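You operate a simulated robot arm through the tools that you are given. There is no shell and no other tool. Be economical: measure what you need, move in short steps, check, and stop when the job is done.

Carry out the task below with a simulated two-armed robot. There is one attempt and no reset: what you move stays moved.

Task
Take the teal towel from the end of the table and hang it over the middle rail of the green wing.

It is judged by the outcome, as a careful person would: the job done as asked, and still so three seconds after it is handed in. It fails if anything else is knocked over, pushed out of place, dropped, spilled or broken. Flat cloth is picked up by pressing the open fingertips on it (5 to 10 N) and closing them slowly along it; thin cloth reads only 2 to 8 mm in the jaws.

Robot
Two 7-joint arms with two-finger parallel grippers on one trunk, on a base that drives. Base frame: it is fixed to the floor where the robot stands at the start and does not move with it; the origin is under the middle of the robot, x ahead of it, y to its left, z up. Lengths are in m, angles in degrees, forces in N, time in s.
The left shoulder is at the start at [0.05, 0.168, 1.032], the right one opposite. Payload 1.57 kg a hand.
Tool frame (each hand has its own): the origin (TCP) lies between the finger pads and is the grasp point; the fingertips stand 0.03 m ahead of it; z points along the fingers, y is the line along which they close. The gripper opens to 0.08 m. The fingers are 0.017 m wide and 0.012 m thick; the gripper's body (0.04 by 0.082 m) begins 0.08 m behind the TCP.
Orientation is that of the tool frame in the base frame, as a unit quaternion [w, x, y, z]. With the fingers straight down and closing along the base's y, the tool's x points along the base's -x, its y along +y and its z along -z.

Tools
- The arms move only by the tool drive_tool. It takes "left_motion", "right_motion" or both (then of equal length, played together; a hand with none holds still); each is a list of rows, each an object of numbers (a shift or turn left out is 0, a gripper value left out holds the last): "dx", "dy", "dz": the shift along the tool's x, y, z in units of 50 mm (1.0 is 50 mm); "ax", "ay", "az": the turn, a rotation vector about the tool's x, y, z in units of 4 degrees (1.0 is 4 degrees). In form: [{"dx": .., "dy": .., "dz": .., "ax": .., "ay": .., "az": ..}, ...]. A call has 1 to 20 rows; each row shifts and turns the commanded pose from where the row before left it, along the tool's axes as they then stand. "left_grip" and "right_grip" are, for a hand that has rows, the gripper command, from -1 (fully open) to 1 (shut), values between in proportion, set as the call begins (left out, the last holds). A call with a number of a shift or a turn outside -1 to 1 is refused whole. Rows are played at 5 a second. More than 0.05 m and 8.6 degrees between two rows, or a gripper value outside its range, and nothing of the call is played. Where a pose cannot be reached the arm comes as near as it can. A force on the tool above 40 N (or 10 N above the force at the start of the call, whichever is more), or a blocked arm, ends the call early, and 0.2 s more pass. Each finger travels about 0.045 m/s and halts on what it meets, pressing with about 39 N; the grip force reading is that of the motor and also rises with nothing between the fingers. The clock runs only during rows and for 0.2 s after the last one: add rows that do not move to give the fingers time. It gives the time, the measured TCP pose, the force on the tool (base axes), the opening and the grip force at its end, in the units of the frame above (readings bear some noise).
- Cameras (640 x 400 px; columns grow to the right, rows downward): "scene" is now at [0.13, 0.0077, 1.2503]; the picture's right is [0.09, -1.00, 0.00], its down [-0.52, -0.05, -0.85] and it looks along [0.85, 0.08, -0.52] (base axes); focal length 248 px, centre (320, 200). "left" rides on the left gripper at [0.072, 0.006, -0.122] in its tool frame; the picture's right is [-0.09, 1.00, 0.00], its down [-0.84, -0.08, -0.54] and it looks along [-0.54, -0.05, 0.84] (tool axes); focal length 238 px, centre (320, 200). "right" rides on the right gripper at [0.072, -0.007, -0.122] in its tool frame; the picture's right is [0.09, 1.00, 0.00], its down [-0.84, 0.08, -0.54] and it looks along [-0.54, 0.05, 0.84] (tool axes); focal length 238 px, centre (320, 200).
- snapshot(camera): a new picture of that camera. It takes no simulated time.
- lift_body(by): slides the trunk up (or, below 0, down) by that many m; the arms and the scene camera ride with it, the base frame stays. It gives what a move gives, with no picture.
- roll_base(legs): drives the robot by 1 to 6 legs, each [ahead, left, turn to the left] in m, m and degrees, along the robot's own axes; the way and the turn of a leg run together, so that a leg with both is an arc; at most 1.5 m and 180 degrees a leg. The arms and the cameras ride along, it lands a little off, and it stops where it bumps. It gives what a move gives.
- pan_tilt(pan, tilt): turns the head with the scene camera to pan (to the left, within 80 degrees either way) and tilt (down, from -29 to 69), counted from straight ahead of the robot. It gives what a move gives.
- probe_pixels(camera, pixels): for up to 12 pixels [column, row] of the newest picture of that camera ("zoom" is the newest enlarged one), the place [x, y, z] in the base frame of the surface seen there, good to about 0.002 m. It takes no simulated time.
- close_up(camera, box): a new picture of the part [left, top, right, bottom] of that camera's present view, enlarged. It takes no simulated time.
- close_job(): hands the job in; it is judged then, once.

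Go step by step. Measure first, check grasps and placings, and put right what went wrong. The budget is 80 turns and 70 pictures, counting those below and the enlarged ones. Unless the task says otherwise, let go and move clear before handing in, and close with one line.

The tools are called by a JSON object that holds its "name" and its "arguments". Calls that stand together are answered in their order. drive_tool: Moves the arms, as the interface text tells. Its arguments: {"type":"object","properties":{"left_motion":{"type":"array"},"left_grip":{"type":"number"},"right_motion":{"type":"array"},"right_grip":{"type":"number"}},"required":[]} The other tools are called the same way: lift_body (by) slides the trunk up or down; roll_base (legs) drives the base; pan_tilt (pan, tilt) turns the head that bears the scene camera; snapshot (camera) takes a picture; probe_pixels (camera, pixels) gives the place of the surface under pixels of a picture; close_up (camera, box) takes an enlarged picture of a part of a camera's view; close_job () hands the job in.

At the start:

```text
time_s: 0.0
left_tcp_pos: [0.4913, 0.2125, 0.9569]
left_orientation: [0.001, 0.0, 1.0, 0.001]
left_wrist_force: [0.8, 0.3, 0.0]
left_gripper_width: 0.08
left_gripper_force: 0.1
right_tcp_pos: [0.4344, -0.1903, 0.9577]
right_orientation: [0.0, 0.0, 1.0, 0.0]
right_wrist_force: [0.2, 1.0, 0.8]
right_gripper_width: 0.0799
right_gripper_force: 0.0
trunk travel left (down, up): [-0.2, 0.243]
robot x, y, heading: [-0.0015, -0.0013, 0.0]
head pan, tilt: [5.3, 31.4]
```

scene: 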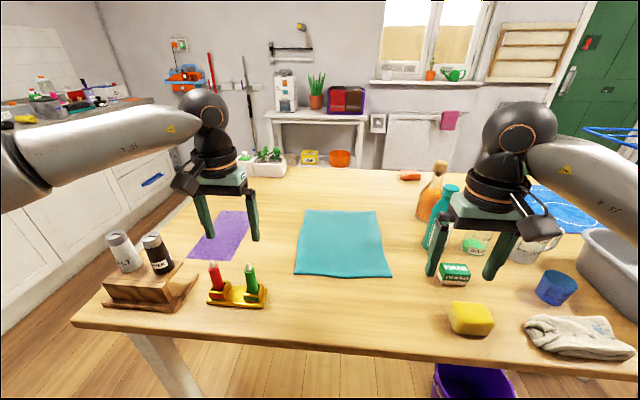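
right: 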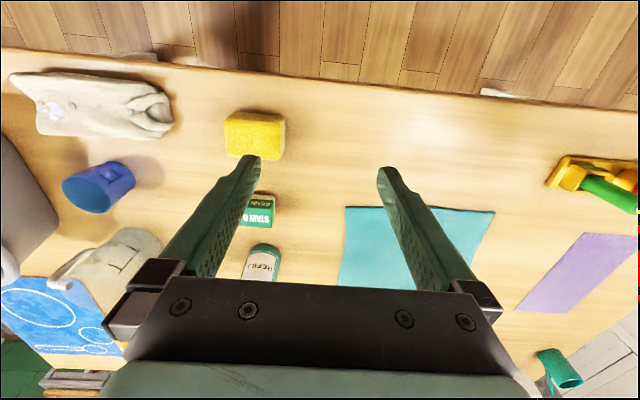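
left: 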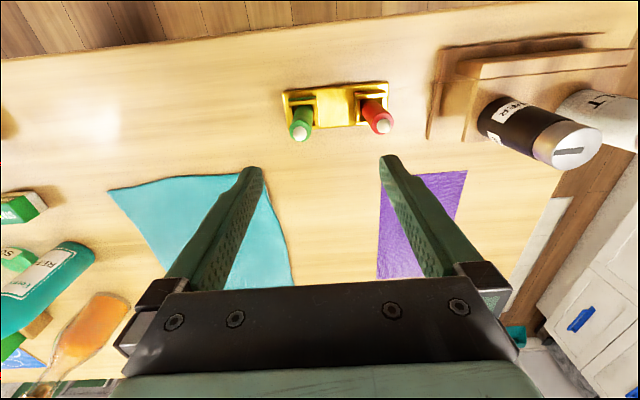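

The scene shows a teal cloth at (343,243) and some blue rack at the right edge (610,135). I look to the right and probe the cloth first.

{"name": "probe_pixels", "arguments": {"camera": "scene", "pixels": [[305, 212], [376, 212], [392, 275], [296, 272], [343, 243], [350, 172], [610, 135], [205, 235]]}}

{"name": "pan_tilt", "arguments": {"pan": -60, "tilt": 25}}

{"name": "snapshot", "arguments": {"camera": "scene"}}

```text
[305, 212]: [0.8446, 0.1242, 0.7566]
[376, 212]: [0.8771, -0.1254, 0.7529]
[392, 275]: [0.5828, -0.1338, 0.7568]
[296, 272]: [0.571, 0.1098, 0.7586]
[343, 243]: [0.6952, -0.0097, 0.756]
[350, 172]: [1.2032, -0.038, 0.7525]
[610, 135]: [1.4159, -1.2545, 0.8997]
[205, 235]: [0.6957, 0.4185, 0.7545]
```

```text
time_s: 1.4
left_tcp_pos: [0.4898, 0.2135, 0.9568]
left_orientation: [0.001, 0.0, 1.0, 0.0]
left_wrist_force: [0.1, -0.3, -0.1]
left_gripper_width: 0.0799
left_gripper_force: 0.0
right_tcp_pos: [0.4332, -0.1908, 0.9556]
right_orientation: [0.0, -0.001, 1.0, 0.0]
right_wrist_force: [0.0, 0.0, -0.5]
right_gripper_width: 0.0802
right_gripper_force: 0.1
trunk travel left (down, up): [-0.2, 0.243]
robot x, y, heading: [-0.0, 0.0007, 0.2]
head pan, tilt: [-60.0, 25.0]
```

```text
66 pictures are left
```

scene: 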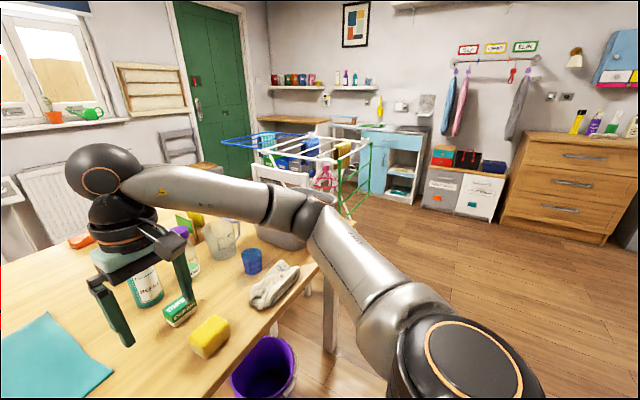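

The drying rack stands beyond the table's right end: blue wing at (250,140), white middle, green wing at (355,180). I zoom in there.

{"name": "close_up", "arguments": {"camera": "scene", "box": [210, 110, 410, 235]}}

```text
3.20 times, centred on (310, 172) of scene
```

zoom: 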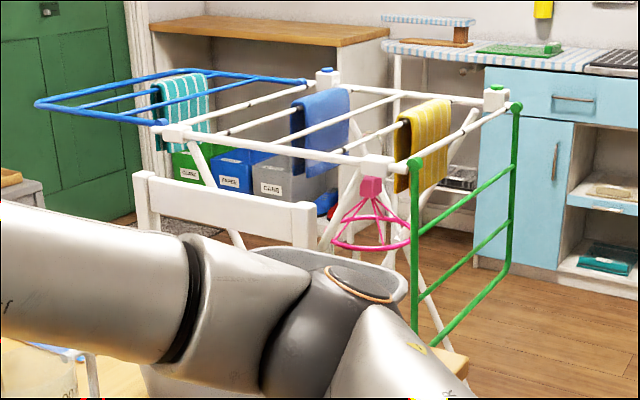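

The green wing hangs vertically with three rails; the middle one runs (420,298)-(510,228) in the zoom. I probe its parts.

{"name": "probe_pixels", "arguments": {"camera": "zoom", "pixels": [[415, 165], [517, 107], [432, 223], [500, 182], [430, 289], [500, 237], [450, 336], [500, 280], [414, 260], [513, 200], [455, 356], [225, 300]]}}

{"name": "pan_tilt", "arguments": {"pan": 75, "tilt": 30}}

{"name": "snapshot", "arguments": {"camera": "scene"}}

```text
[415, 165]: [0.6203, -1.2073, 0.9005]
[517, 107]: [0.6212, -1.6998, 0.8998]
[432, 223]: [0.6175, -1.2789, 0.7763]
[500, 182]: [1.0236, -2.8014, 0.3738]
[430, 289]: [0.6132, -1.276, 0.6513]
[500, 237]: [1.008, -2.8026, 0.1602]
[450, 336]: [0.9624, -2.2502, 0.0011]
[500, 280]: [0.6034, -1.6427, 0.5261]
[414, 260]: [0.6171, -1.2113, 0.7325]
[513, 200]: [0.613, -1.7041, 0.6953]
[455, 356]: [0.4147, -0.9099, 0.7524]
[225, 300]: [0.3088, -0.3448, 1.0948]
```

```text
time_s: 3.5
left_tcp_pos: [0.4903, 0.2128, 0.9573]
left_orientation: [0.001, 0.0, 1.0, 0.0]
left_wrist_force: [-0.5, 0.3, -0.5]
left_gripper_width: 0.0798
left_gripper_force: 0.1
right_tcp_pos: [0.433, -0.1917, 0.9554]
right_orientation: [0.0, 0.0, 1.0, 0.0]
right_wrist_force: [-0.1, 1.2, 0.6]
right_gripper_width: 0.08
right_gripper_force: 0.0
trunk travel left (down, up): [-0.2, 0.243]
robot x, y, heading: [-0.0033, 0.0044, -0.1]
head pan, tilt: [75.0, 30.0]
```

```text
64 pictures are left
```

scene: 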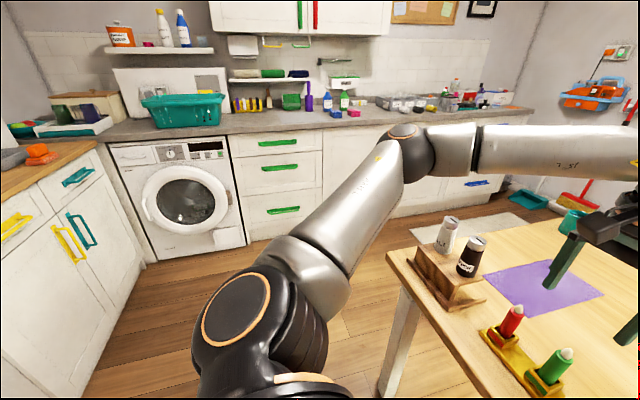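

The green wing is a vertical frame near x≈0.615, y −1.21…−1.70, with rails at z≈0.776, 0.651 (middle) and 0.526. I'll pinch the teal towel's near edge with both hands; first I turn the head back and hover over the edge with the fingers partly closed.

{"name": "pan_tilt", "arguments": {"pan": 0, "tilt": 45}}

{"name": "drive_tool", "arguments": {"left_motion": [{"dx": -0.65, "dy": -0.9, "dz": 0.5}, {"dx": -0.65, "dy": -0.9, "dz": 0.5}, {"dx": -0.7, "dy": -0.96, "dz": 0.4}, {}], "right_motion": [{"dx": -0.9, "dy": 0.64, "dz": 0.3}, {"dx": -0.9, "dy": 0.64, "dz": 0.4}, {"dx": -0.9, "dy": 0.64, "dz": 0.7}, {"dx": -0.56}], "left_grip": -0.3, "right_grip": -0.3}}

{"name": "snapshot", "arguments": {"camera": "scene"}}

{"name": "snapshot", "arguments": {"camera": "left"}}

{"name": "snapshot", "arguments": {"camera": "right"}}

```text
time_s: 5.0
left_tcp_pos: [0.4909, 0.2134, 0.9564]
left_orientation: [0.001, 0.0, 1.0, 0.0]
left_wrist_force: [0.2, -0.1, -0.4]
left_gripper_width: 0.0795
left_gripper_force: 0.0
right_tcp_pos: [0.4331, -0.1917, 0.9558]
right_orientation: [0.0, 0.0, 1.0, 0.0]
right_wrist_force: [0.2, 0.9, 0.4]
right_gripper_width: 0.0796
right_gripper_force: 0.1
trunk travel left (down, up): [-0.2, 0.243]
robot x, y, heading: [-0.0005, -0.0014, 0.1]
head pan, tilt: [0.0, 45.0]
```

```text
refused: row 1 steps farther than a row can; nothing moved
```

```text
63 pictures are left
```

scene: 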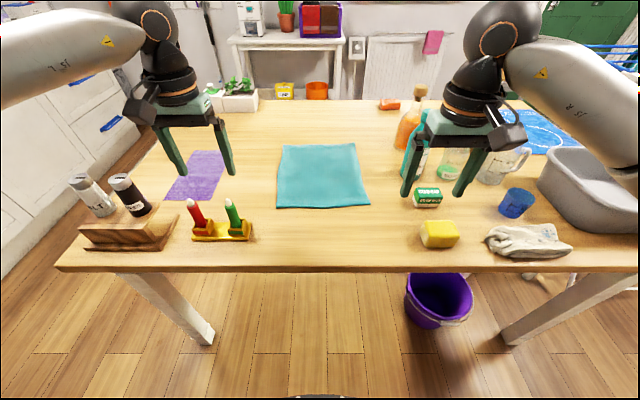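

```text
62 pictures are left
```

left: 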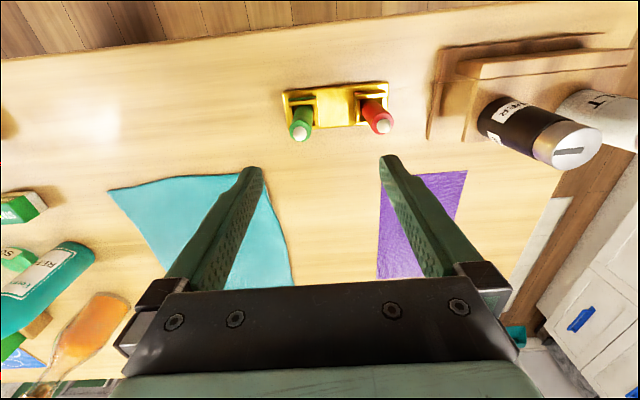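

```text
61 pictures are left
```

right: 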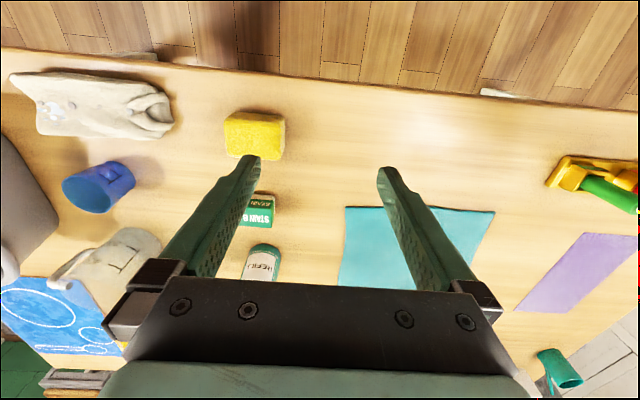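

The move was refused because a row is limited to 50 mm in total; the towel's near edge runs (275,207)-(370,203). I probe its edge and hover again with smaller rows.

{"name": "probe_pixels", "arguments": {"camera": "scene", "pixels": [[277, 205], [300, 206], [323, 205], [345, 205], [368, 202], [284, 146], [354, 146], [323, 267], [425, 310], [460, 275]]}}

{"name": "drive_tool", "arguments": {"left_motion": [{"dx": -0.38, "dy": -0.55, "dz": 0.28}, {"dx": -0.38, "dy": -0.55, "dz": 0.28}, {"dx": -0.38, "dy": -0.55, "dz": 0.28}, {"dx": -0.38, "dy": -0.55, "dz": 0.28}, {"dx": -0.38, "dy": -0.55, "dz": 0.28}, {}], "right_motion": [{"dx": -0.656, "dy": 0.384, "dz": 0.28}, {"dx": -0.656, "dy": 0.384, "dz": 0.28}, {"dx": -0.656, "dy": 0.384, "dz": 0.28}, {"dx": -0.656, "dy": 0.384, "dz": 0.28}, {"dx": -0.656, "dy": 0.384, "dz": 0.28}, {}], "left_grip": -0.3, "right_grip": -0.3}}

{"name": "snapshot", "arguments": {"camera": "left"}}

{"name": "snapshot", "arguments": {"camera": "right"}}

```text
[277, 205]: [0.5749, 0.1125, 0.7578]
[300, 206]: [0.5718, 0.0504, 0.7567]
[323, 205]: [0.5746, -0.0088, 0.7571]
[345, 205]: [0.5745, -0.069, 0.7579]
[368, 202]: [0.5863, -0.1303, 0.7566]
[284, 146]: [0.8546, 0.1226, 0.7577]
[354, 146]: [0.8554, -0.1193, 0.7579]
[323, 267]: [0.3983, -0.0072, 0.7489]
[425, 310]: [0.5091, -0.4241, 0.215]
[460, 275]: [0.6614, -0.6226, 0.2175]
```

```text
time_s: 6.4
left_tcp_pos: [0.5847, 0.0751, 0.8869]
left_orientation: [0.001, 0.0, 1.0, -0.001]
left_wrist_force: [-0.3, -0.8, -0.6]
left_gripper_width: 0.0518
left_gripper_force: 0.1
right_tcp_pos: [0.5981, -0.0958, 0.8876]
right_orientation: [0.002, -0.001, 1.0, 0.0]
right_wrist_force: [-1.1, 0.3, -0.5]
right_gripper_width: 0.0517
right_gripper_force: 0.0
trunk travel left (down, up): [-0.2, 0.243]
robot x, y, heading: [0.0013, -0.0019, 0.1]
head pan, tilt: [0.0, 45.0]
```

```text
60 pictures are left
```

left: 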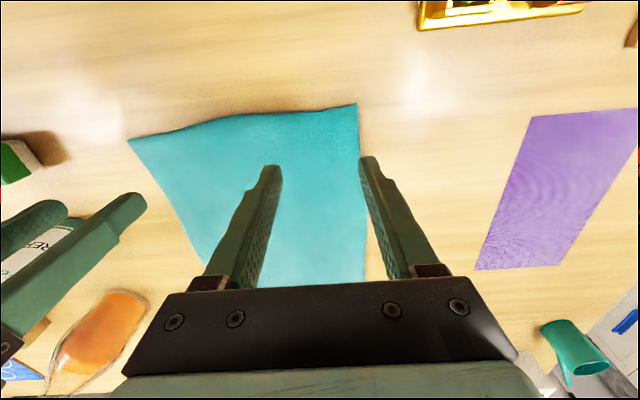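

```text
59 pictures are left
```

right: 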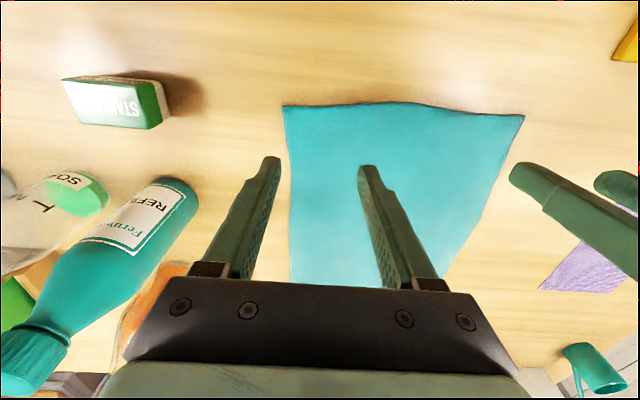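

The hands hover over the near edge; the left outer finger stands at the towel's very edge (365,165). I narrow the opening to 40 mm, shift both a little inward and descend to just above the cloth.

{"name": "drive_tool", "arguments": {"left_motion": [{"dx": -0.1, "dy": -0.1, "dz": 0.5}, {"dz": 0.5}, {"dz": 0.5}, {"dz": 0.34}, {}], "right_motion": [{"dy": 0.12, "dz": 0.5}, {"dz": 0.5}, {"dz": 0.5}, {"dz": 0.34}, {}], "left_grip": 0.0, "right_grip": 0.0}}

{"name": "snapshot", "arguments": {"camera": "left"}}

{"name": "snapshot", "arguments": {"camera": "right"}}

```text
time_s: 7.6
left_tcp_pos: [0.5912, 0.0689, 0.7943]
left_orientation: [0.0, -0.001, 1.0, 0.0]
left_wrist_force: [0.0, -0.6, -0.5]
left_gripper_width: 0.0399
left_gripper_force: 0.0
right_tcp_pos: [0.5966, -0.0893, 0.7932]
right_orientation: [0.0, 0.0, 1.0, 0.0]
right_wrist_force: [0.2, 0.2, -0.3]
right_gripper_width: 0.0398
right_gripper_force: 0.0
trunk travel left (down, up): [-0.2, 0.243]
robot x, y, heading: [0.0031, 0.0009, 0.5]
head pan, tilt: [0.0, 45.0]
```

```text
58 pictures are left
```

left: 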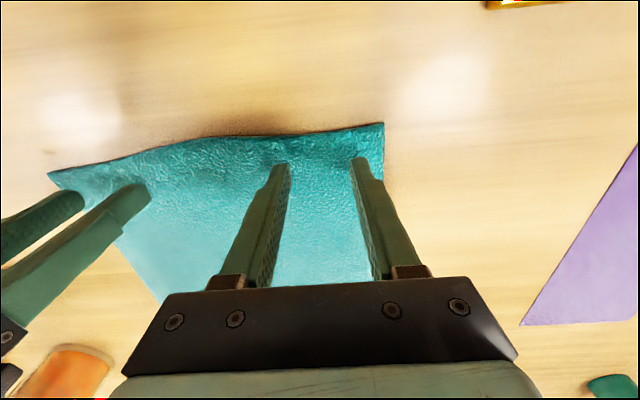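

```text
57 pictures are left
```

right: 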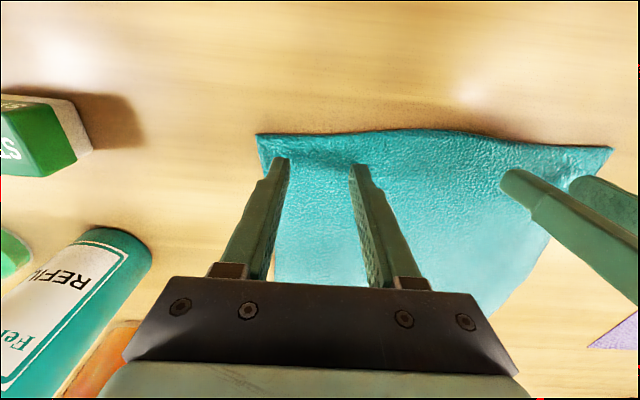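

All four fingertips stand over the cloth, a few mm up and about 15 mm inside the edge. I press down in small steps.

{"name": "drive_tool", "arguments": {"left_motion": [{"dz": 0.06}, {"dz": 0.06}, {"dz": 0.06}, {}], "right_motion": [{"dz": 0.06}, {"dz": 0.06}, {"dz": 0.06}, {}]}}

```text
time_s: 8.6
left_tcp_pos: [0.5917, 0.0711, 0.7864]
left_orientation: [0.0, 0.0, 1.0, 0.0]
left_wrist_force: [0.1, -0.2, 0.1]
left_gripper_width: 0.04
left_gripper_force: 0.0
right_tcp_pos: [0.5969, -0.0892, 0.783]
right_orientation: [0.001, 0.0, 1.0, 0.001]
right_wrist_force: [-0.5, -0.5, 1.4]
right_gripper_width: 0.0401
right_gripper_force: 0.1
trunk travel left (down, up): [-0.2, 0.243]
robot x, y, heading: [-0.0013, -0.0027, 0.1]
head pan, tilt: [0.0, 45.0]
```

{"name": "drive_tool", "arguments": {"left_motion": [{"dz": 0.06}, {"dz": 0.05}, {}], "right_motion": [{"dz": 0.06}, {"dz": 0.0}, {}]}}

```text
time_s: 9.4
left_tcp_pos: [0.5902, 0.0693, 0.7829]
left_orientation: [0.003, 0.0, 1.0, -0.001]
left_wrist_force: [1.6, 0.7, 15.7]
left_gripper_width: 0.04
left_gripper_force: 0.0
right_tcp_pos: [0.5968, -0.0892, 0.784]
right_orientation: [0.002, 0.0, 1.0, 0.0]
right_wrist_force: [2.6, -0.5, 7.0]
right_gripper_width: 0.0398
right_gripper_force: 0.0
trunk travel left (down, up): [-0.2, 0.243]
robot x, y, heading: [0.0024, 0.0003, -0.2]
head pan, tilt: [0.0, 45.0]
```

The right presses 7 N, the left 15.7 N is too much; I ease the left by about 1.5 mm and begin to close slowly.

{"name": "drive_tool", "arguments": {"left_motion": [{"dz": -0.03}, {}], "right_motion": [{}, {}], "left_grip": 0.2, "right_grip": 0.2}}

{"name": "drive_tool", "arguments": {"left_motion": [{}, {}], "right_motion": [{}, {}], "left_grip": 0.4, "right_grip": 0.4}}

{"name": "drive_tool", "arguments": {"left_motion": [{}, {}], "right_motion": [{}, {}], "left_grip": 0.6, "right_grip": 0.6}}

{"name": "drive_tool", "arguments": {"left_motion": [{}, {}], "right_motion": [{}, {}], "left_grip": 0.8, "right_grip": 0.8}}

{"name": "drive_tool", "arguments": {"left_motion": [{}, {}, {}, {}], "right_motion": [{}, {}, {}, {}], "left_grip": 1.0, "right_grip": 1.0}}

{"name": "snapshot", "arguments": {"camera": "left"}}

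{"name": "snapshot", "arguments": {"camera": "right"}}

```text
time_s: 10.0
left_tcp_pos: [0.5894, 0.0704, 0.7838]
left_orientation: [0.002, 0.0, 1.0, -0.001]
left_wrist_force: [1.5, -3.9, 11.8]
left_gripper_width: 0.0316
left_gripper_force: 0.0
right_tcp_pos: [0.597, -0.0886, 0.7843]
right_orientation: [0.0, 0.0, 1.0, 0.001]
right_wrist_force: [-0.1, 3.8, 8.9]
right_gripper_width: 0.0334
right_gripper_force: 0.9
trunk travel left (down, up): [-0.2, 0.243]
robot x, y, heading: [0.0001, -0.0029, -0.1]
head pan, tilt: [0.0, 45.0]
```

```text
time_s: 10.6
left_tcp_pos: [0.5905, 0.0695, 0.7835]
left_orientation: [0.002, 0.0, 1.0, 0.0]
left_wrist_force: [-0.3, -4.8, 10.4]
left_gripper_width: 0.0256
left_gripper_force: 0.8
right_tcp_pos: [0.5949, -0.0897, 0.7832]
right_orientation: [0.001, 0.0, 1.0, 0.0]
right_wrist_force: [-0.7, 4.1, 9.7]
right_gripper_width: 0.025
right_gripper_force: 2.5
trunk travel left (down, up): [-0.2, 0.243]
robot x, y, heading: [-0.0022, 0.002, -0.1]
head pan, tilt: [0.0, 45.0]
```

```text
time_s: 11.2
left_tcp_pos: [0.5897, 0.0708, 0.7837]
left_orientation: [0.002, 0.0, 1.0, 0.0]
left_wrist_force: [-0.7, -7.5, 10.9]
left_gripper_width: 0.0178
left_gripper_force: 5.3
right_tcp_pos: [0.5967, -0.0895, 0.7837]
right_orientation: [0.002, -0.001, 1.0, 0.001]
right_wrist_force: [1.1, 7.7, 10.8]
right_gripper_width: 0.0162
right_gripper_force: 6.6
trunk travel left (down, up): [-0.2, 0.243]
robot x, y, heading: [0.002, 0.0014, 0.1]
head pan, tilt: [0.0, 45.0]
```

```text
time_s: 11.8
left_tcp_pos: [0.5892, 0.0687, 0.784]
left_orientation: [0.002, 0.001, 1.0, 0.0]
left_wrist_force: [-1.0, -11.5, 12.3]
left_gripper_width: 0.0145
left_gripper_force: 3.6
right_tcp_pos: [0.5959, -0.0873, 0.783]
right_orientation: [0.001, -0.001, 1.0, 0.001]
right_wrist_force: [0.8, 11.2, 11.9]
right_gripper_width: 0.0114
right_gripper_force: 7.9
trunk travel left (down, up): [-0.2, 0.243]
robot x, y, heading: [0.0019, -0.001, -0.0]
head pan, tilt: [0.0, 45.0]
```

```text
time_s: 12.8
left_tcp_pos: [0.5894, 0.0664, 0.7838]
left_orientation: [0.0, 0.002, 1.0, -0.004]
left_wrist_force: [-0.1, -23.6, 9.7]
left_gripper_width: 0.0051
left_gripper_force: 25.7
right_tcp_pos: [0.5949, -0.0857, 0.7846]
right_orientation: [0.001, -0.002, 1.0, 0.003]
right_wrist_force: [3.1, 21.2, 11.9]
right_gripper_width: 0.0047
right_gripper_force: 25.1
trunk travel left (down, up): [-0.2, 0.243]
robot x, y, heading: [0.002, -0.0008, 0.2]
head pan, tilt: [0.0, 45.0]
```

```text
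56 pictures are left
```

left: 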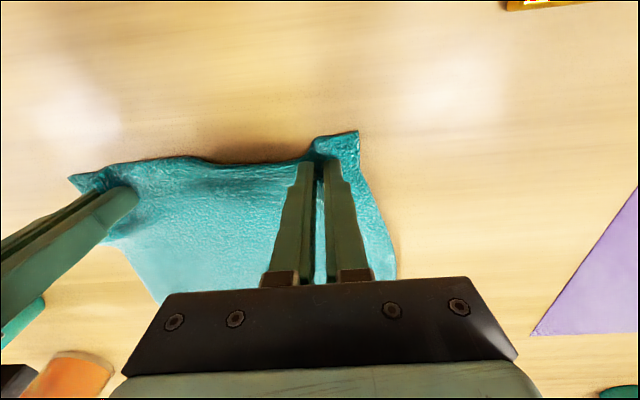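

```text
55 pictures are left
```

right: 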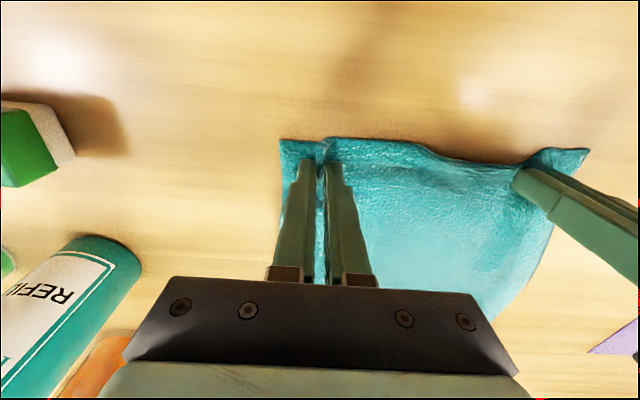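

Both hands hold a ridge of cloth (5.1 and 4.7 mm). I relax the sideways tension by coming together a little and lift.

{"name": "drive_tool", "arguments": {"left_motion": [{"dz": -0.2, "dy": -0.1}, {"dz": -0.5}, {"dz": -0.6}, {"dz": -0.6}, {"dz": -0.6}, {}], "right_motion": [{"dz": -0.2, "dy": 0.1}, {"dz": -0.5}, {"dz": -0.6}, {"dz": -0.6}, {"dz": -0.6}, {}]}}

{"name": "lift_body", "arguments": {"by": 0.2}}

{"name": "snapshot", "arguments": {"camera": "scene"}}

```text
time_s: 14.2
left_tcp_pos: [0.5897, 0.0645, 0.9079]
left_orientation: [0.0, 0.001, 1.0, 0.0]
left_wrist_force: [-0.2, -16.0, 0.2]
left_gripper_width: 0.0042
left_gripper_force: 24.6
right_tcp_pos: [0.5965, -0.0842, 0.9071]
right_orientation: [0.0, 0.0, 1.0, 0.002]
right_wrist_force: [0.5, 15.9, -0.8]
right_gripper_width: 0.0046
right_gripper_force: 25.0
trunk travel left (down, up): [-0.2, 0.243]
robot x, y, heading: [-0.0031, -0.0027, -0.1]
head pan, tilt: [0.0, 45.0]
```

```text
time_s: 16.4
left_tcp_pos: [0.5892, 0.0649, 1.1074]
left_orientation: [0.0, 0.0, 1.0, -0.001]
left_wrist_force: [-0.6, -16.4, -0.6]
left_gripper_width: 0.0036
left_gripper_force: 24.7
right_tcp_pos: [0.5957, -0.0839, 1.1069]
right_orientation: [-0.001, -0.001, 1.0, 0.002]
right_wrist_force: [1.2, 15.3, -0.4]
right_gripper_width: 0.0039
right_gripper_force: 24.4
trunk travel left (down, up): [-0.4, 0.043]
robot x, y, heading: [0.0013, 0.0001, -0.0]
head pan, tilt: [0.0, 45.0]
```

```text
54 pictures are left
```

scene: 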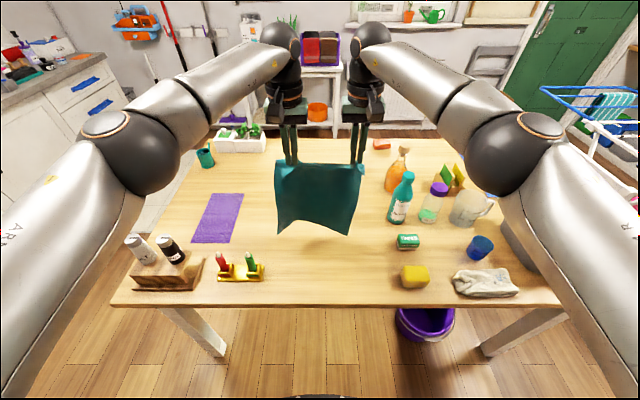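

The towel hangs free between both hands. I take out the remaining tension, back away from the table and look toward the rack.

{"name": "drive_tool", "arguments": {"left_motion": [{"dy": -0.1}, {}], "right_motion": [{"dy": 0.1}, {}]}}

{"name": "roll_base", "arguments": {"legs": [[-0.4, 0, 0]]}}

{"name": "pan_tilt", "arguments": {"pan": -65, "tilt": 30}}

{"name": "snapshot", "arguments": {"camera": "scene"}}

```text
time_s: 17.0
left_tcp_pos: [0.5892, 0.0611, 1.1068]
left_orientation: [0.001, -0.001, 1.0, 0.0]
left_wrist_force: [-0.6, -5.2, -0.6]
left_gripper_width: 0.0038
left_gripper_force: 24.8
right_tcp_pos: [0.5972, -0.0814, 1.1076]
right_orientation: [0.0, 0.001, 1.0, -0.001]
right_wrist_force: [0.5, 5.5, -0.7]
right_gripper_width: 0.004
right_gripper_force: 24.5
trunk travel left (down, up): [-0.4, 0.043]
robot x, y, heading: [-0.0033, 0.0018, -0.1]
head pan, tilt: [0.0, 45.0]
```

```text
time_s: 19.5
left_tcp_pos: [0.1891, 0.0602, 1.108]
left_orientation: [0.001, 0.003, 1.0, 0.001]
left_wrist_force: [-0.9, -4.1, -0.4]
left_gripper_width: 0.0041
left_gripper_force: 24.6
right_tcp_pos: [0.1952, -0.0822, 1.107]
right_orientation: [0.0, 0.003, 1.0, 0.0]
right_wrist_force: [-0.2, 4.1, 0.9]
right_gripper_width: 0.0041
right_gripper_force: 24.8
trunk travel left (down, up): [-0.4, 0.043]
robot x, y, heading: [-0.4002, 0.0003, 0.1]
head pan, tilt: [0.0, 45.0]
```

```text
time_s: 20.8
left_tcp_pos: [0.1893, 0.0588, 1.1079]
left_orientation: [0.001, 0.003, 1.0, 0.0]
left_wrist_force: [-1.3, -3.2, -0.2]
left_gripper_width: 0.0037
left_gripper_force: 24.6
right_tcp_pos: [0.1951, -0.0814, 1.1073]
right_orientation: [-0.001, 0.003, 1.0, -0.001]
right_wrist_force: [0.4, 2.5, -0.3]
right_gripper_width: 0.0042
right_gripper_force: 25.2
trunk travel left (down, up): [-0.4, 0.043]
robot x, y, heading: [-0.4025, 0.0014, -0.4]
head pan, tilt: [-65.0, 30.0]
```

```text
53 pictures are left
```

scene: 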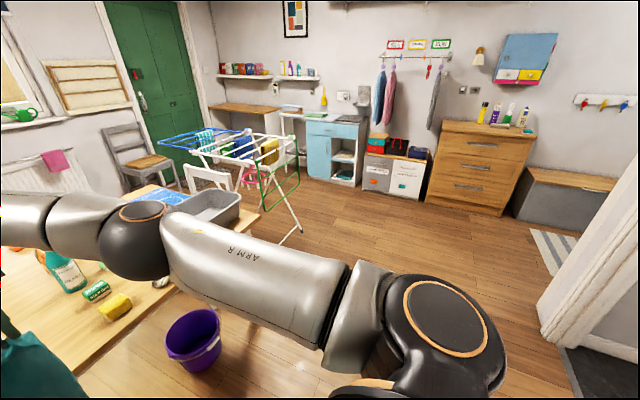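

The floor toward the rack is clear; a white door frame stands at (560,300) on the right. I probe it and the floor around.

{"name": "probe_pixels", "arguments": {"camera": "scene", "pixels": [[545, 310], [570, 380], [283, 243], [292, 225], [260, 200], [298, 185], [195, 170], [260, 220], [510, 210]]}}

{"name": "roll_base", "arguments": {"legs": [[0, -0.75, 0]]}}

{"name": "snapshot", "arguments": {"camera": "scene"}}

```text
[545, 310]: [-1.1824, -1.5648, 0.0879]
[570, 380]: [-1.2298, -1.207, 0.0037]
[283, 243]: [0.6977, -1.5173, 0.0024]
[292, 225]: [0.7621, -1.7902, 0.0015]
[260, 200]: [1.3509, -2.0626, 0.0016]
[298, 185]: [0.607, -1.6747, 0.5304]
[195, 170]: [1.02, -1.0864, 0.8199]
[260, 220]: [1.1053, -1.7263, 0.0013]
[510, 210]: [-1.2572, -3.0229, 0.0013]
```

```text
time_s: 24.9
left_tcp_pos: [0.1871, -0.6881, 1.1071]
left_orientation: [0.0, -0.001, 1.0, 0.0]
left_wrist_force: [0.0, -3.2, 0.5]
left_gripper_width: 0.004
left_gripper_force: 24.4
right_tcp_pos: [0.1934, -0.8283, 1.1061]
right_orientation: [0.0, 0.0, 1.0, 0.0]
right_wrist_force: [0.6, 2.8, 0.4]
right_gripper_width: 0.0043
right_gripper_force: 24.5
trunk travel left (down, up): [-0.4, 0.043]
robot x, y, heading: [-0.4063, -0.7478, -0.0]
head pan, tilt: [-65.0, 30.0]
```

```text
52 pictures are left
```

scene: 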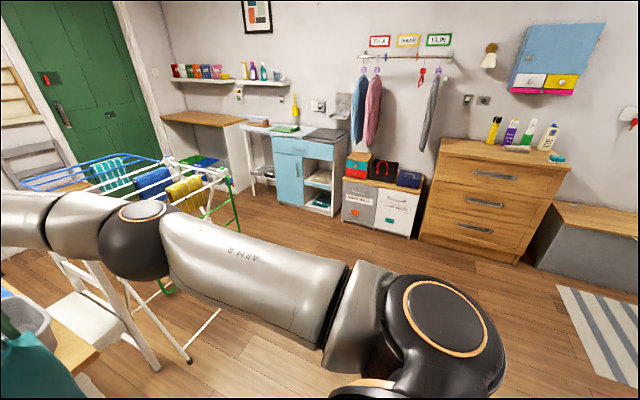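

Clear so far. I roll on to face the wing's middle (y≈−1.45) and look ahead.

{"name": "roll_base", "arguments": {"legs": [[0, -0.7, 0]]}}

{"name": "pan_tilt", "arguments": {"pan": 0, "tilt": 35}}

{"name": "snapshot", "arguments": {"camera": "scene"}}

```text
time_s: 28.8
left_tcp_pos: [0.1865, -1.3914, 1.1069]
left_orientation: [0.001, 0.0, 1.0, 0.0]
left_wrist_force: [-0.2, -4.0, -0.9]
left_gripper_width: 0.0038
left_gripper_force: 24.2
right_tcp_pos: [0.1933, -1.5329, 1.1076]
right_orientation: [0.0, 0.0, 1.0, 0.0]
right_wrist_force: [0.5, 3.8, -0.4]
right_gripper_width: 0.0042
right_gripper_force: 25.0
trunk travel left (down, up): [-0.4, 0.043]
robot x, y, heading: [-0.4057, -1.4509, 0.1]
head pan, tilt: [-65.0, 30.0]
```

```text
time_s: 30.1
left_tcp_pos: [0.1866, -1.3912, 1.1082]
left_orientation: [0.001, 0.0, 1.0, -0.001]
left_wrist_force: [-0.3, -3.0, -0.3]
left_gripper_width: 0.004
left_gripper_force: 24.7
right_tcp_pos: [0.1921, -1.5316, 1.1077]
right_orientation: [0.0, -0.001, 1.0, 0.0]
right_wrist_force: [0.1, 3.8, 0.1]
right_gripper_width: 0.0039
right_gripper_force: 24.7
trunk travel left (down, up): [-0.4, 0.043]
robot x, y, heading: [-0.404, -1.455, 0.1]
head pan, tilt: [0.0, 35.0]
```

```text
51 pictures are left
```

scene: 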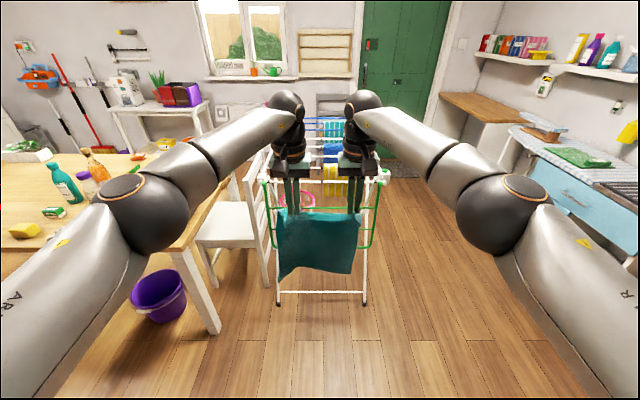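

The robot is centred in front of the wing with the towel hanging. I pitch both tools up 60° so the fingers point forward, 30° below the horizontal.

{"name": "drive_tool", "arguments": {"left_motion": [{"ay": -1}, {"ay": -1}, {"ay": -1}, {"ay": -1}, {"ay": -1}, {"ay": -1}, {"ay": -1}, {"ay": -1}, {"ay": -1}, {"ay": -1}, {"ay": -1}, {"ay": -1}, {"ay": -1}, {"ay": -1}, {"ay": -1}, {}], "right_motion": [{"ay": -1}, {"ay": -1}, {"ay": -1}, {"ay": -1}, {"ay": -1}, {"ay": -1}, {"ay": -1}, {"ay": -1}, {"ay": -1}, {"ay": -1}, {"ay": -1}, {"ay": -1}, {"ay": -1}, {"ay": -1}, {"ay": -1}, {}]}}

{"name": "snapshot", "arguments": {"camera": "scene"}}

```text
time_s: 33.5
left_tcp_pos: [0.1865, -1.392, 1.1083]
left_orientation: [0.501, -0.001, 0.866, 0.0]
left_wrist_force: [0.2, -2.9, 0.4]
left_gripper_width: 0.0036
left_gripper_force: 24.6
right_tcp_pos: [0.192, -1.5316, 1.1071]
right_orientation: [0.5, 0.0, 0.866, 0.0]
right_wrist_force: [-0.3, 3.7, 0.0]
right_gripper_width: 0.0042
right_gripper_force: 24.7
trunk travel left (down, up): [-0.4, 0.043]
robot x, y, heading: [-0.4078, -1.4513, 0.1]
head pan, tilt: [0.0, 35.0]
```

```text
50 pictures are left
```

scene: 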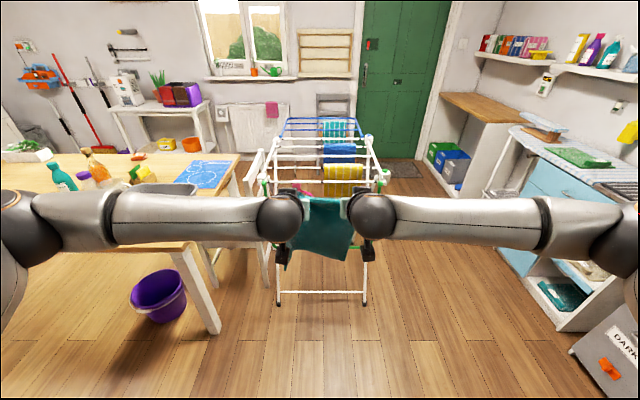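

The elbows have swung wide: the left one lies around (20,230)-(115,215). I check where it is relative to the table before going lower.

{"name": "probe_pixels", "arguments": {"camera": "scene", "pixels": [[10, 225], [60, 215], [110, 215], [180, 220], [275, 215], [370, 210], [530, 220], [600, 230], [215, 328], [240, 155], [186, 246]]}}

```text
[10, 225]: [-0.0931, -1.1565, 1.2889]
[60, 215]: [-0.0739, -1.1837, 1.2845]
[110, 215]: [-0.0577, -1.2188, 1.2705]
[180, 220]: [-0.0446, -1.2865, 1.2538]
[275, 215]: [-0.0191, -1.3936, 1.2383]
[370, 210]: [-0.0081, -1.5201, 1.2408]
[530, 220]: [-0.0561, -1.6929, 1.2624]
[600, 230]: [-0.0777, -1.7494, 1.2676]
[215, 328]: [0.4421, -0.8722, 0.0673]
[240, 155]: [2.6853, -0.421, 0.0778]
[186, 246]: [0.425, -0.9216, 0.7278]
```

The elbows sit at about x −0.1, y −1.15, z 1.27, so lowering 0.35 m stays above and beside the table. I lower the trunk, drive closer and take a close look at the wing.

{"name": "lift_body", "arguments": {"by": -0.35}}

{"name": "roll_base", "arguments": {"legs": [[0.2, 0, 0]]}}

{"name": "snapshot", "arguments": {"camera": "scene"}}

{"name": "snapshot", "arguments": {"camera": "left"}}

```text
time_s: 36.9
left_tcp_pos: [0.1866, -1.391, 0.7575]
left_orientation: [0.501, -0.001, 0.865, 0.001]
left_wrist_force: [-0.8, -2.2, -0.3]
left_gripper_width: 0.0037
left_gripper_force: 24.7
right_tcp_pos: [0.1919, -1.5325, 0.7581]
right_orientation: [0.5, -0.001, 0.866, 0.001]
right_wrist_force: [2.0, 3.3, 0.7]
right_gripper_width: 0.004
right_gripper_force: 24.7
trunk travel left (down, up): [-0.05, 0.393]
robot x, y, heading: [-0.4027, -1.4505, -0.0]
head pan, tilt: [0.0, 35.0]
```

```text
time_s: 38.5
left_tcp_pos: [0.3851, -1.3902, 0.7563]
left_orientation: [0.5, -0.002, 0.866, 0.001]
left_wrist_force: [-0.2, -3.2, -0.3]
left_gripper_width: 0.0035
left_gripper_force: 25.1
right_tcp_pos: [0.3918, -1.5291, 0.7575]
right_orientation: [0.5, -0.002, 0.866, 0.001]
right_wrist_force: [0.6, 4.2, 0.1]
right_gripper_width: 0.0041
right_gripper_force: 25.1
trunk travel left (down, up): [-0.05, 0.393]
robot x, y, heading: [-0.2029, -1.4507, 0.2]
head pan, tilt: [0.0, 35.0]
```

```text
49 pictures are left
```

scene: 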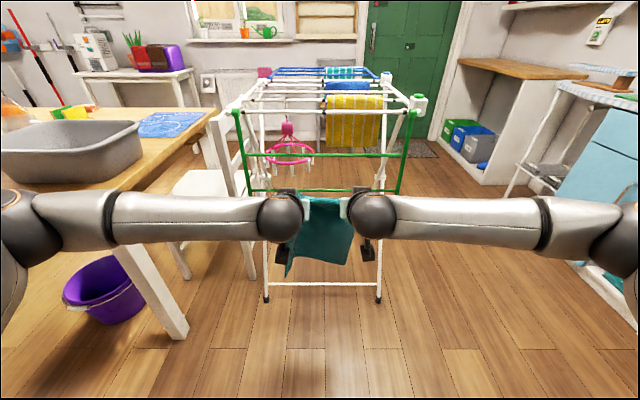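

```text
48 pictures are left
```

left: 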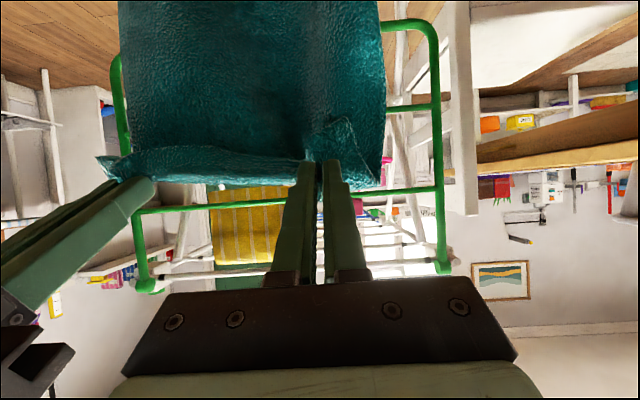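

Behind the wing hang a pink peg ring at (288,150) and the yellow towel at (352,120). I probe these and the green rails.

{"name": "probe_pixels", "arguments": {"camera": "scene", "pixels": [[288, 130], [290, 163], [268, 158], [312, 155], [352, 145], [332, 140], [375, 135], [350, 155], [260, 155], [385, 155], [258, 190], [385, 190]]}}

{"name": "close_up", "arguments": {"camera": "scene", "box": [220, 70, 440, 210]}}

```text
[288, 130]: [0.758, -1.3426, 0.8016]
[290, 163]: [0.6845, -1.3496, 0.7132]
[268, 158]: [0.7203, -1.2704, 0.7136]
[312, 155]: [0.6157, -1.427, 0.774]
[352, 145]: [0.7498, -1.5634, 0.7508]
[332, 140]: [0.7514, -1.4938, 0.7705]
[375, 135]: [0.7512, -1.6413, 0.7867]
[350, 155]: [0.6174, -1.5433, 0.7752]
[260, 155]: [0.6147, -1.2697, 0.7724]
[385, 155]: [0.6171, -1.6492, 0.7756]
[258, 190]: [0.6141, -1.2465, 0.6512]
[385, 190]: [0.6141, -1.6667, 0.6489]
```

```text
2.86 times, centred on (330, 140) of scene
```

zoom: 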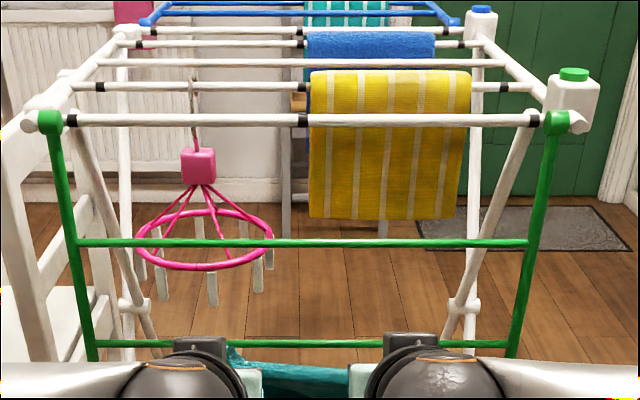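

Pink ring spans y −1.27…−1.42 with its pegs lower; the yellow towel hangs at x≈0.75. I probe the peg bottoms, towel bottom and right-hand leg to choose a clear lane.

{"name": "probe_pixels", "arguments": {"camera": "zoom", "pixels": [[212, 302], [259, 288], [271, 245], [268, 265], [380, 217], [315, 215], [500, 210], [470, 285], [458, 320], [540, 200], [515, 330], [300, 345]]}}

{"name": "roll_base", "arguments": {"legs": [[0, -0.074, 0]]}}

```text
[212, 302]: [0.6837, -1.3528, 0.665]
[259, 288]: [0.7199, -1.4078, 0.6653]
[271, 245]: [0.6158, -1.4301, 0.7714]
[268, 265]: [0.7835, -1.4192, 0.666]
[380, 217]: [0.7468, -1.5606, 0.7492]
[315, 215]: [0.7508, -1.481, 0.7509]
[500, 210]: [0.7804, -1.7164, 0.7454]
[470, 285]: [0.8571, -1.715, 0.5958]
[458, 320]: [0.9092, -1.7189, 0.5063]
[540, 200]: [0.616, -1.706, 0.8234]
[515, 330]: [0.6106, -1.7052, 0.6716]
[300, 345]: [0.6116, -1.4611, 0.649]
```

```text
time_s: 39.5
left_tcp_pos: [0.3852, -1.463, 0.7579]
left_orientation: [0.501, -0.002, 0.866, 0.002]
left_wrist_force: [-0.6, -2.5, -1.0]
left_gripper_width: 0.0037
left_gripper_force: 24.7
right_tcp_pos: [0.3917, -1.6024, 0.7573]
right_orientation: [0.5, -0.001, 0.866, 0.001]
right_wrist_force: [-0.9, 2.7, -0.3]
right_gripper_width: 0.0041
right_gripper_force: 24.4
trunk travel left (down, up): [-0.05, 0.393]
robot x, y, heading: [-0.2043, -1.524, 0.3]
head pan, tilt: [0.0, 35.0]
```

The lane y −1.43…−1.68 is clear (pegs end at −1.42, side bar at −1.705). I drive ahead to bring the fingertips about 5 cm in front of the rails.

{"name": "roll_base", "arguments": {"legs": [[0.147, 0, 0]]}}

{"name": "snapshot", "arguments": {"camera": "left"}}

{"name": "snapshot", "arguments": {"camera": "scene"}}

```text
time_s: 40.9
left_tcp_pos: [0.5314, -1.4635, 0.7578]
left_orientation: [0.501, -0.001, 0.866, 0.0]
left_wrist_force: [0.7, -3.7, -0.1]
left_gripper_width: 0.0036
left_gripper_force: 24.8
right_tcp_pos: [0.5385, -1.603, 0.7581]
right_orientation: [0.5, -0.002, 0.866, 0.001]
right_wrist_force: [0.9, 4.2, 0.6]
right_gripper_width: 0.0042
right_gripper_force: 24.5
trunk travel left (down, up): [-0.05, 0.393]
robot x, y, heading: [-0.059, -1.5259, 0.2]
head pan, tilt: [0.0, 35.0]
```

```text
46 pictures are left
```

left: 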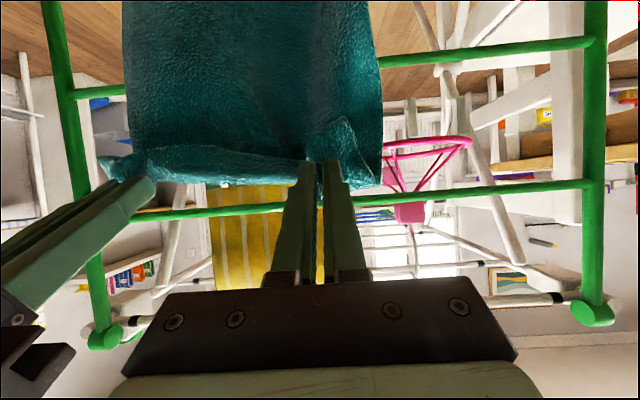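

```text
45 pictures are left
```

scene: 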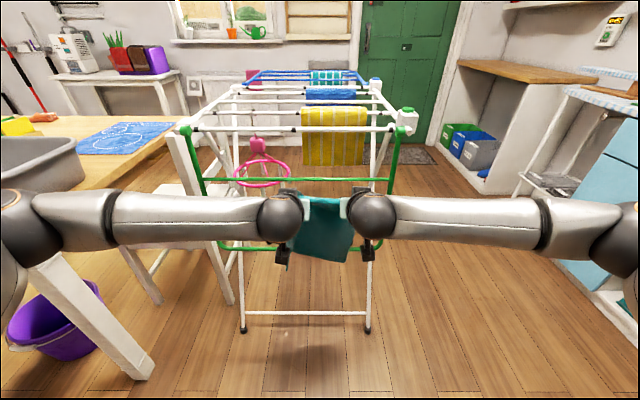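

The tips point into the gap between top rail and middle rail. I advance 0.10 m along the tool axis and check.

{"name": "drive_tool", "arguments": {"left_motion": [{"dz": 0.5}, {"dz": 0.5}, {"dz": 0.5}, {"dz": 0.5}, {}], "right_motion": [{"dz": 0.4}, {"dz": 0.5}, {"dz": 0.5}, {"dz": 0.5}, {}]}}

{"name": "snapshot", "arguments": {"camera": "left"}}

{"name": "snapshot", "arguments": {"camera": "scene"}}

```text
time_s: 42.1
left_tcp_pos: [0.6174, -1.4633, 0.7077]
left_orientation: [0.5, -0.001, 0.866, 0.001]
left_wrist_force: [-0.2, -1.7, -1.0]
left_gripper_width: 0.0035
left_gripper_force: 24.8
right_tcp_pos: [0.6205, -1.6016, 0.7103]
right_orientation: [0.5, -0.002, 0.866, 0.002]
right_wrist_force: [0.3, 1.1, 0.7]
right_gripper_width: 0.004
right_gripper_force: 24.4
trunk travel left (down, up): [-0.05, 0.393]
robot x, y, heading: [-0.0582, -1.5277, 0.1]
head pan, tilt: [0.0, 35.0]
```

```text
44 pictures are left
```

left: 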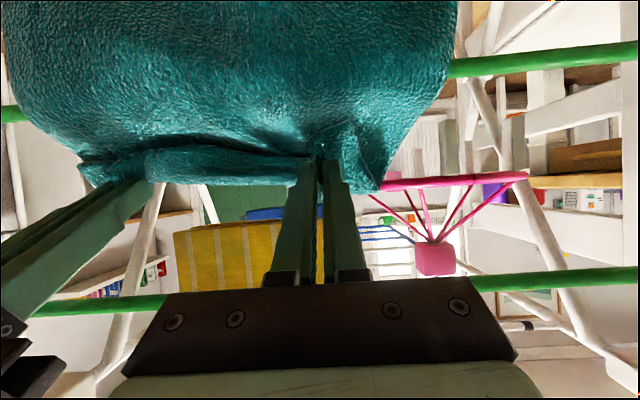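

```text
43 pictures are left
```

scene: 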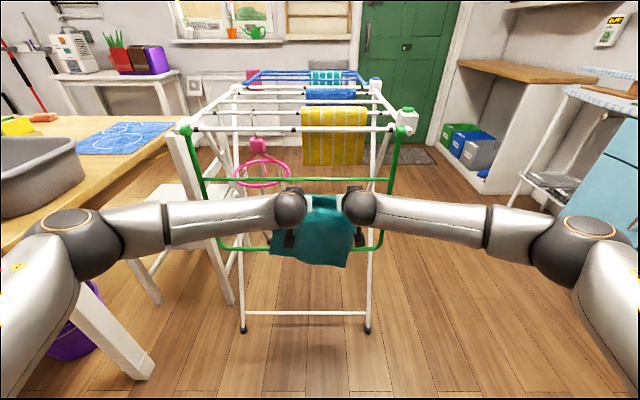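

The cloth is folding over the middle rail as wished, forces are small. I check the left elbow versus the table and go on 50 mm more.

{"name": "probe_pixels", "arguments": {"camera": "scene", "pixels": [[60, 260], [30, 215], [90, 265], [130, 245], [10, 262]]}}

{"name": "drive_tool", "arguments": {"left_motion": [{"dz": 0.35, "dy": -0.2}, {"dz": 0.35}, {"dz": 0.3}, {}], "right_motion": [{"dz": 0.35, "dy": -0.2}, {"dz": 0.35}, {"dz": 0.3}, {}]}}

{"name": "snapshot", "arguments": {"camera": "left"}}

{"name": "snapshot", "arguments": {"camera": "right"}}

```text
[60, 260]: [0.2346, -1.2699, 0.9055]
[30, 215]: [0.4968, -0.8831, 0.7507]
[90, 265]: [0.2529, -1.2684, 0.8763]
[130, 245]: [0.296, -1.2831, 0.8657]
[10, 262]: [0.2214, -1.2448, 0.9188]
```

```text
time_s: 43.1
left_tcp_pos: [0.6609, -1.4731, 0.6826]
left_orientation: [0.501, 0.0, 0.866, 0.0]
left_wrist_force: [0.8, -1.6, 0.5]
left_gripper_width: 0.0034
left_gripper_force: 25.0
right_tcp_pos: [0.6623, -1.6108, 0.6847]
right_orientation: [0.5, -0.002, 0.866, 0.001]
right_wrist_force: [0.3, 2.5, 0.2]
right_gripper_width: 0.004
right_gripper_force: 24.9
trunk travel left (down, up): [-0.05, 0.393]
robot x, y, heading: [-0.0573, -1.5278, -0.2]
head pan, tilt: [0.0, 35.0]
```

```text
42 pictures are left
```

left: 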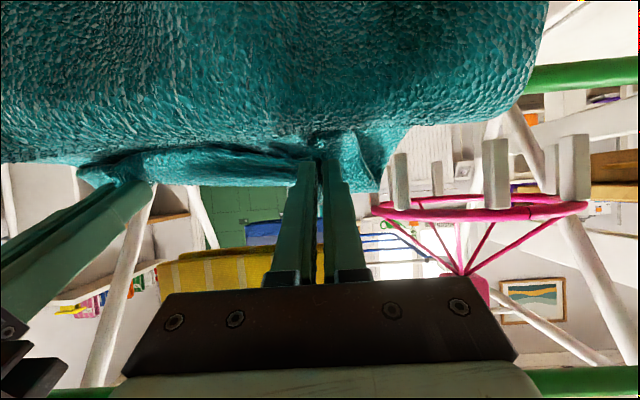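

```text
41 pictures are left
```

right: 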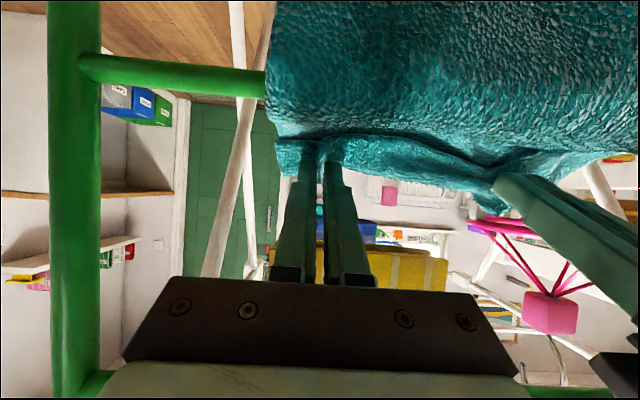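

Both hands are through without contact. I advance the last 45 mm so that about half the towel lies beyond the rail.

{"name": "drive_tool", "arguments": {"left_motion": [{"dz": 0.3}, {"dz": 0.3}, {"dz": 0.3}, {}, {}], "right_motion": [{"dz": 0.3}, {"dz": 0.3}, {"dz": 0.3}, {}, {}]}}

{"name": "snapshot", "arguments": {"camera": "left"}}

{"name": "snapshot", "arguments": {"camera": "scene"}}

```text
time_s: 44.3
left_tcp_pos: [0.701, -1.4725, 0.6598]
left_orientation: [0.501, -0.001, 0.866, 0.0]
left_wrist_force: [-0.4, -1.8, 0.6]
left_gripper_width: 0.0037
left_gripper_force: 24.4
right_tcp_pos: [0.7026, -1.6102, 0.6613]
right_orientation: [0.5, -0.002, 0.866, 0.002]
right_wrist_force: [0.2, 1.8, 1.4]
right_gripper_width: 0.004
right_gripper_force: 25.4
trunk travel left (down, up): [-0.05, 0.393]
robot x, y, heading: [-0.0599, -1.5248, 0.1]
head pan, tilt: [0.0, 35.0]
```

```text
40 pictures are left
```

left: 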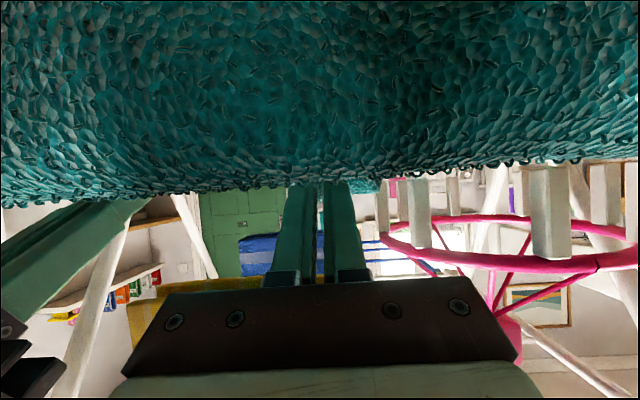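

```text
39 pictures are left
```

scene: 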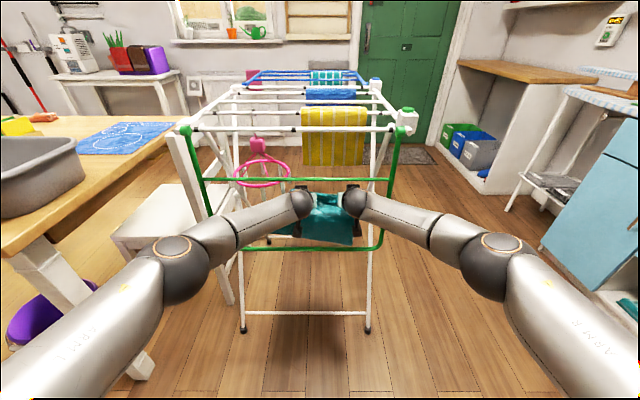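

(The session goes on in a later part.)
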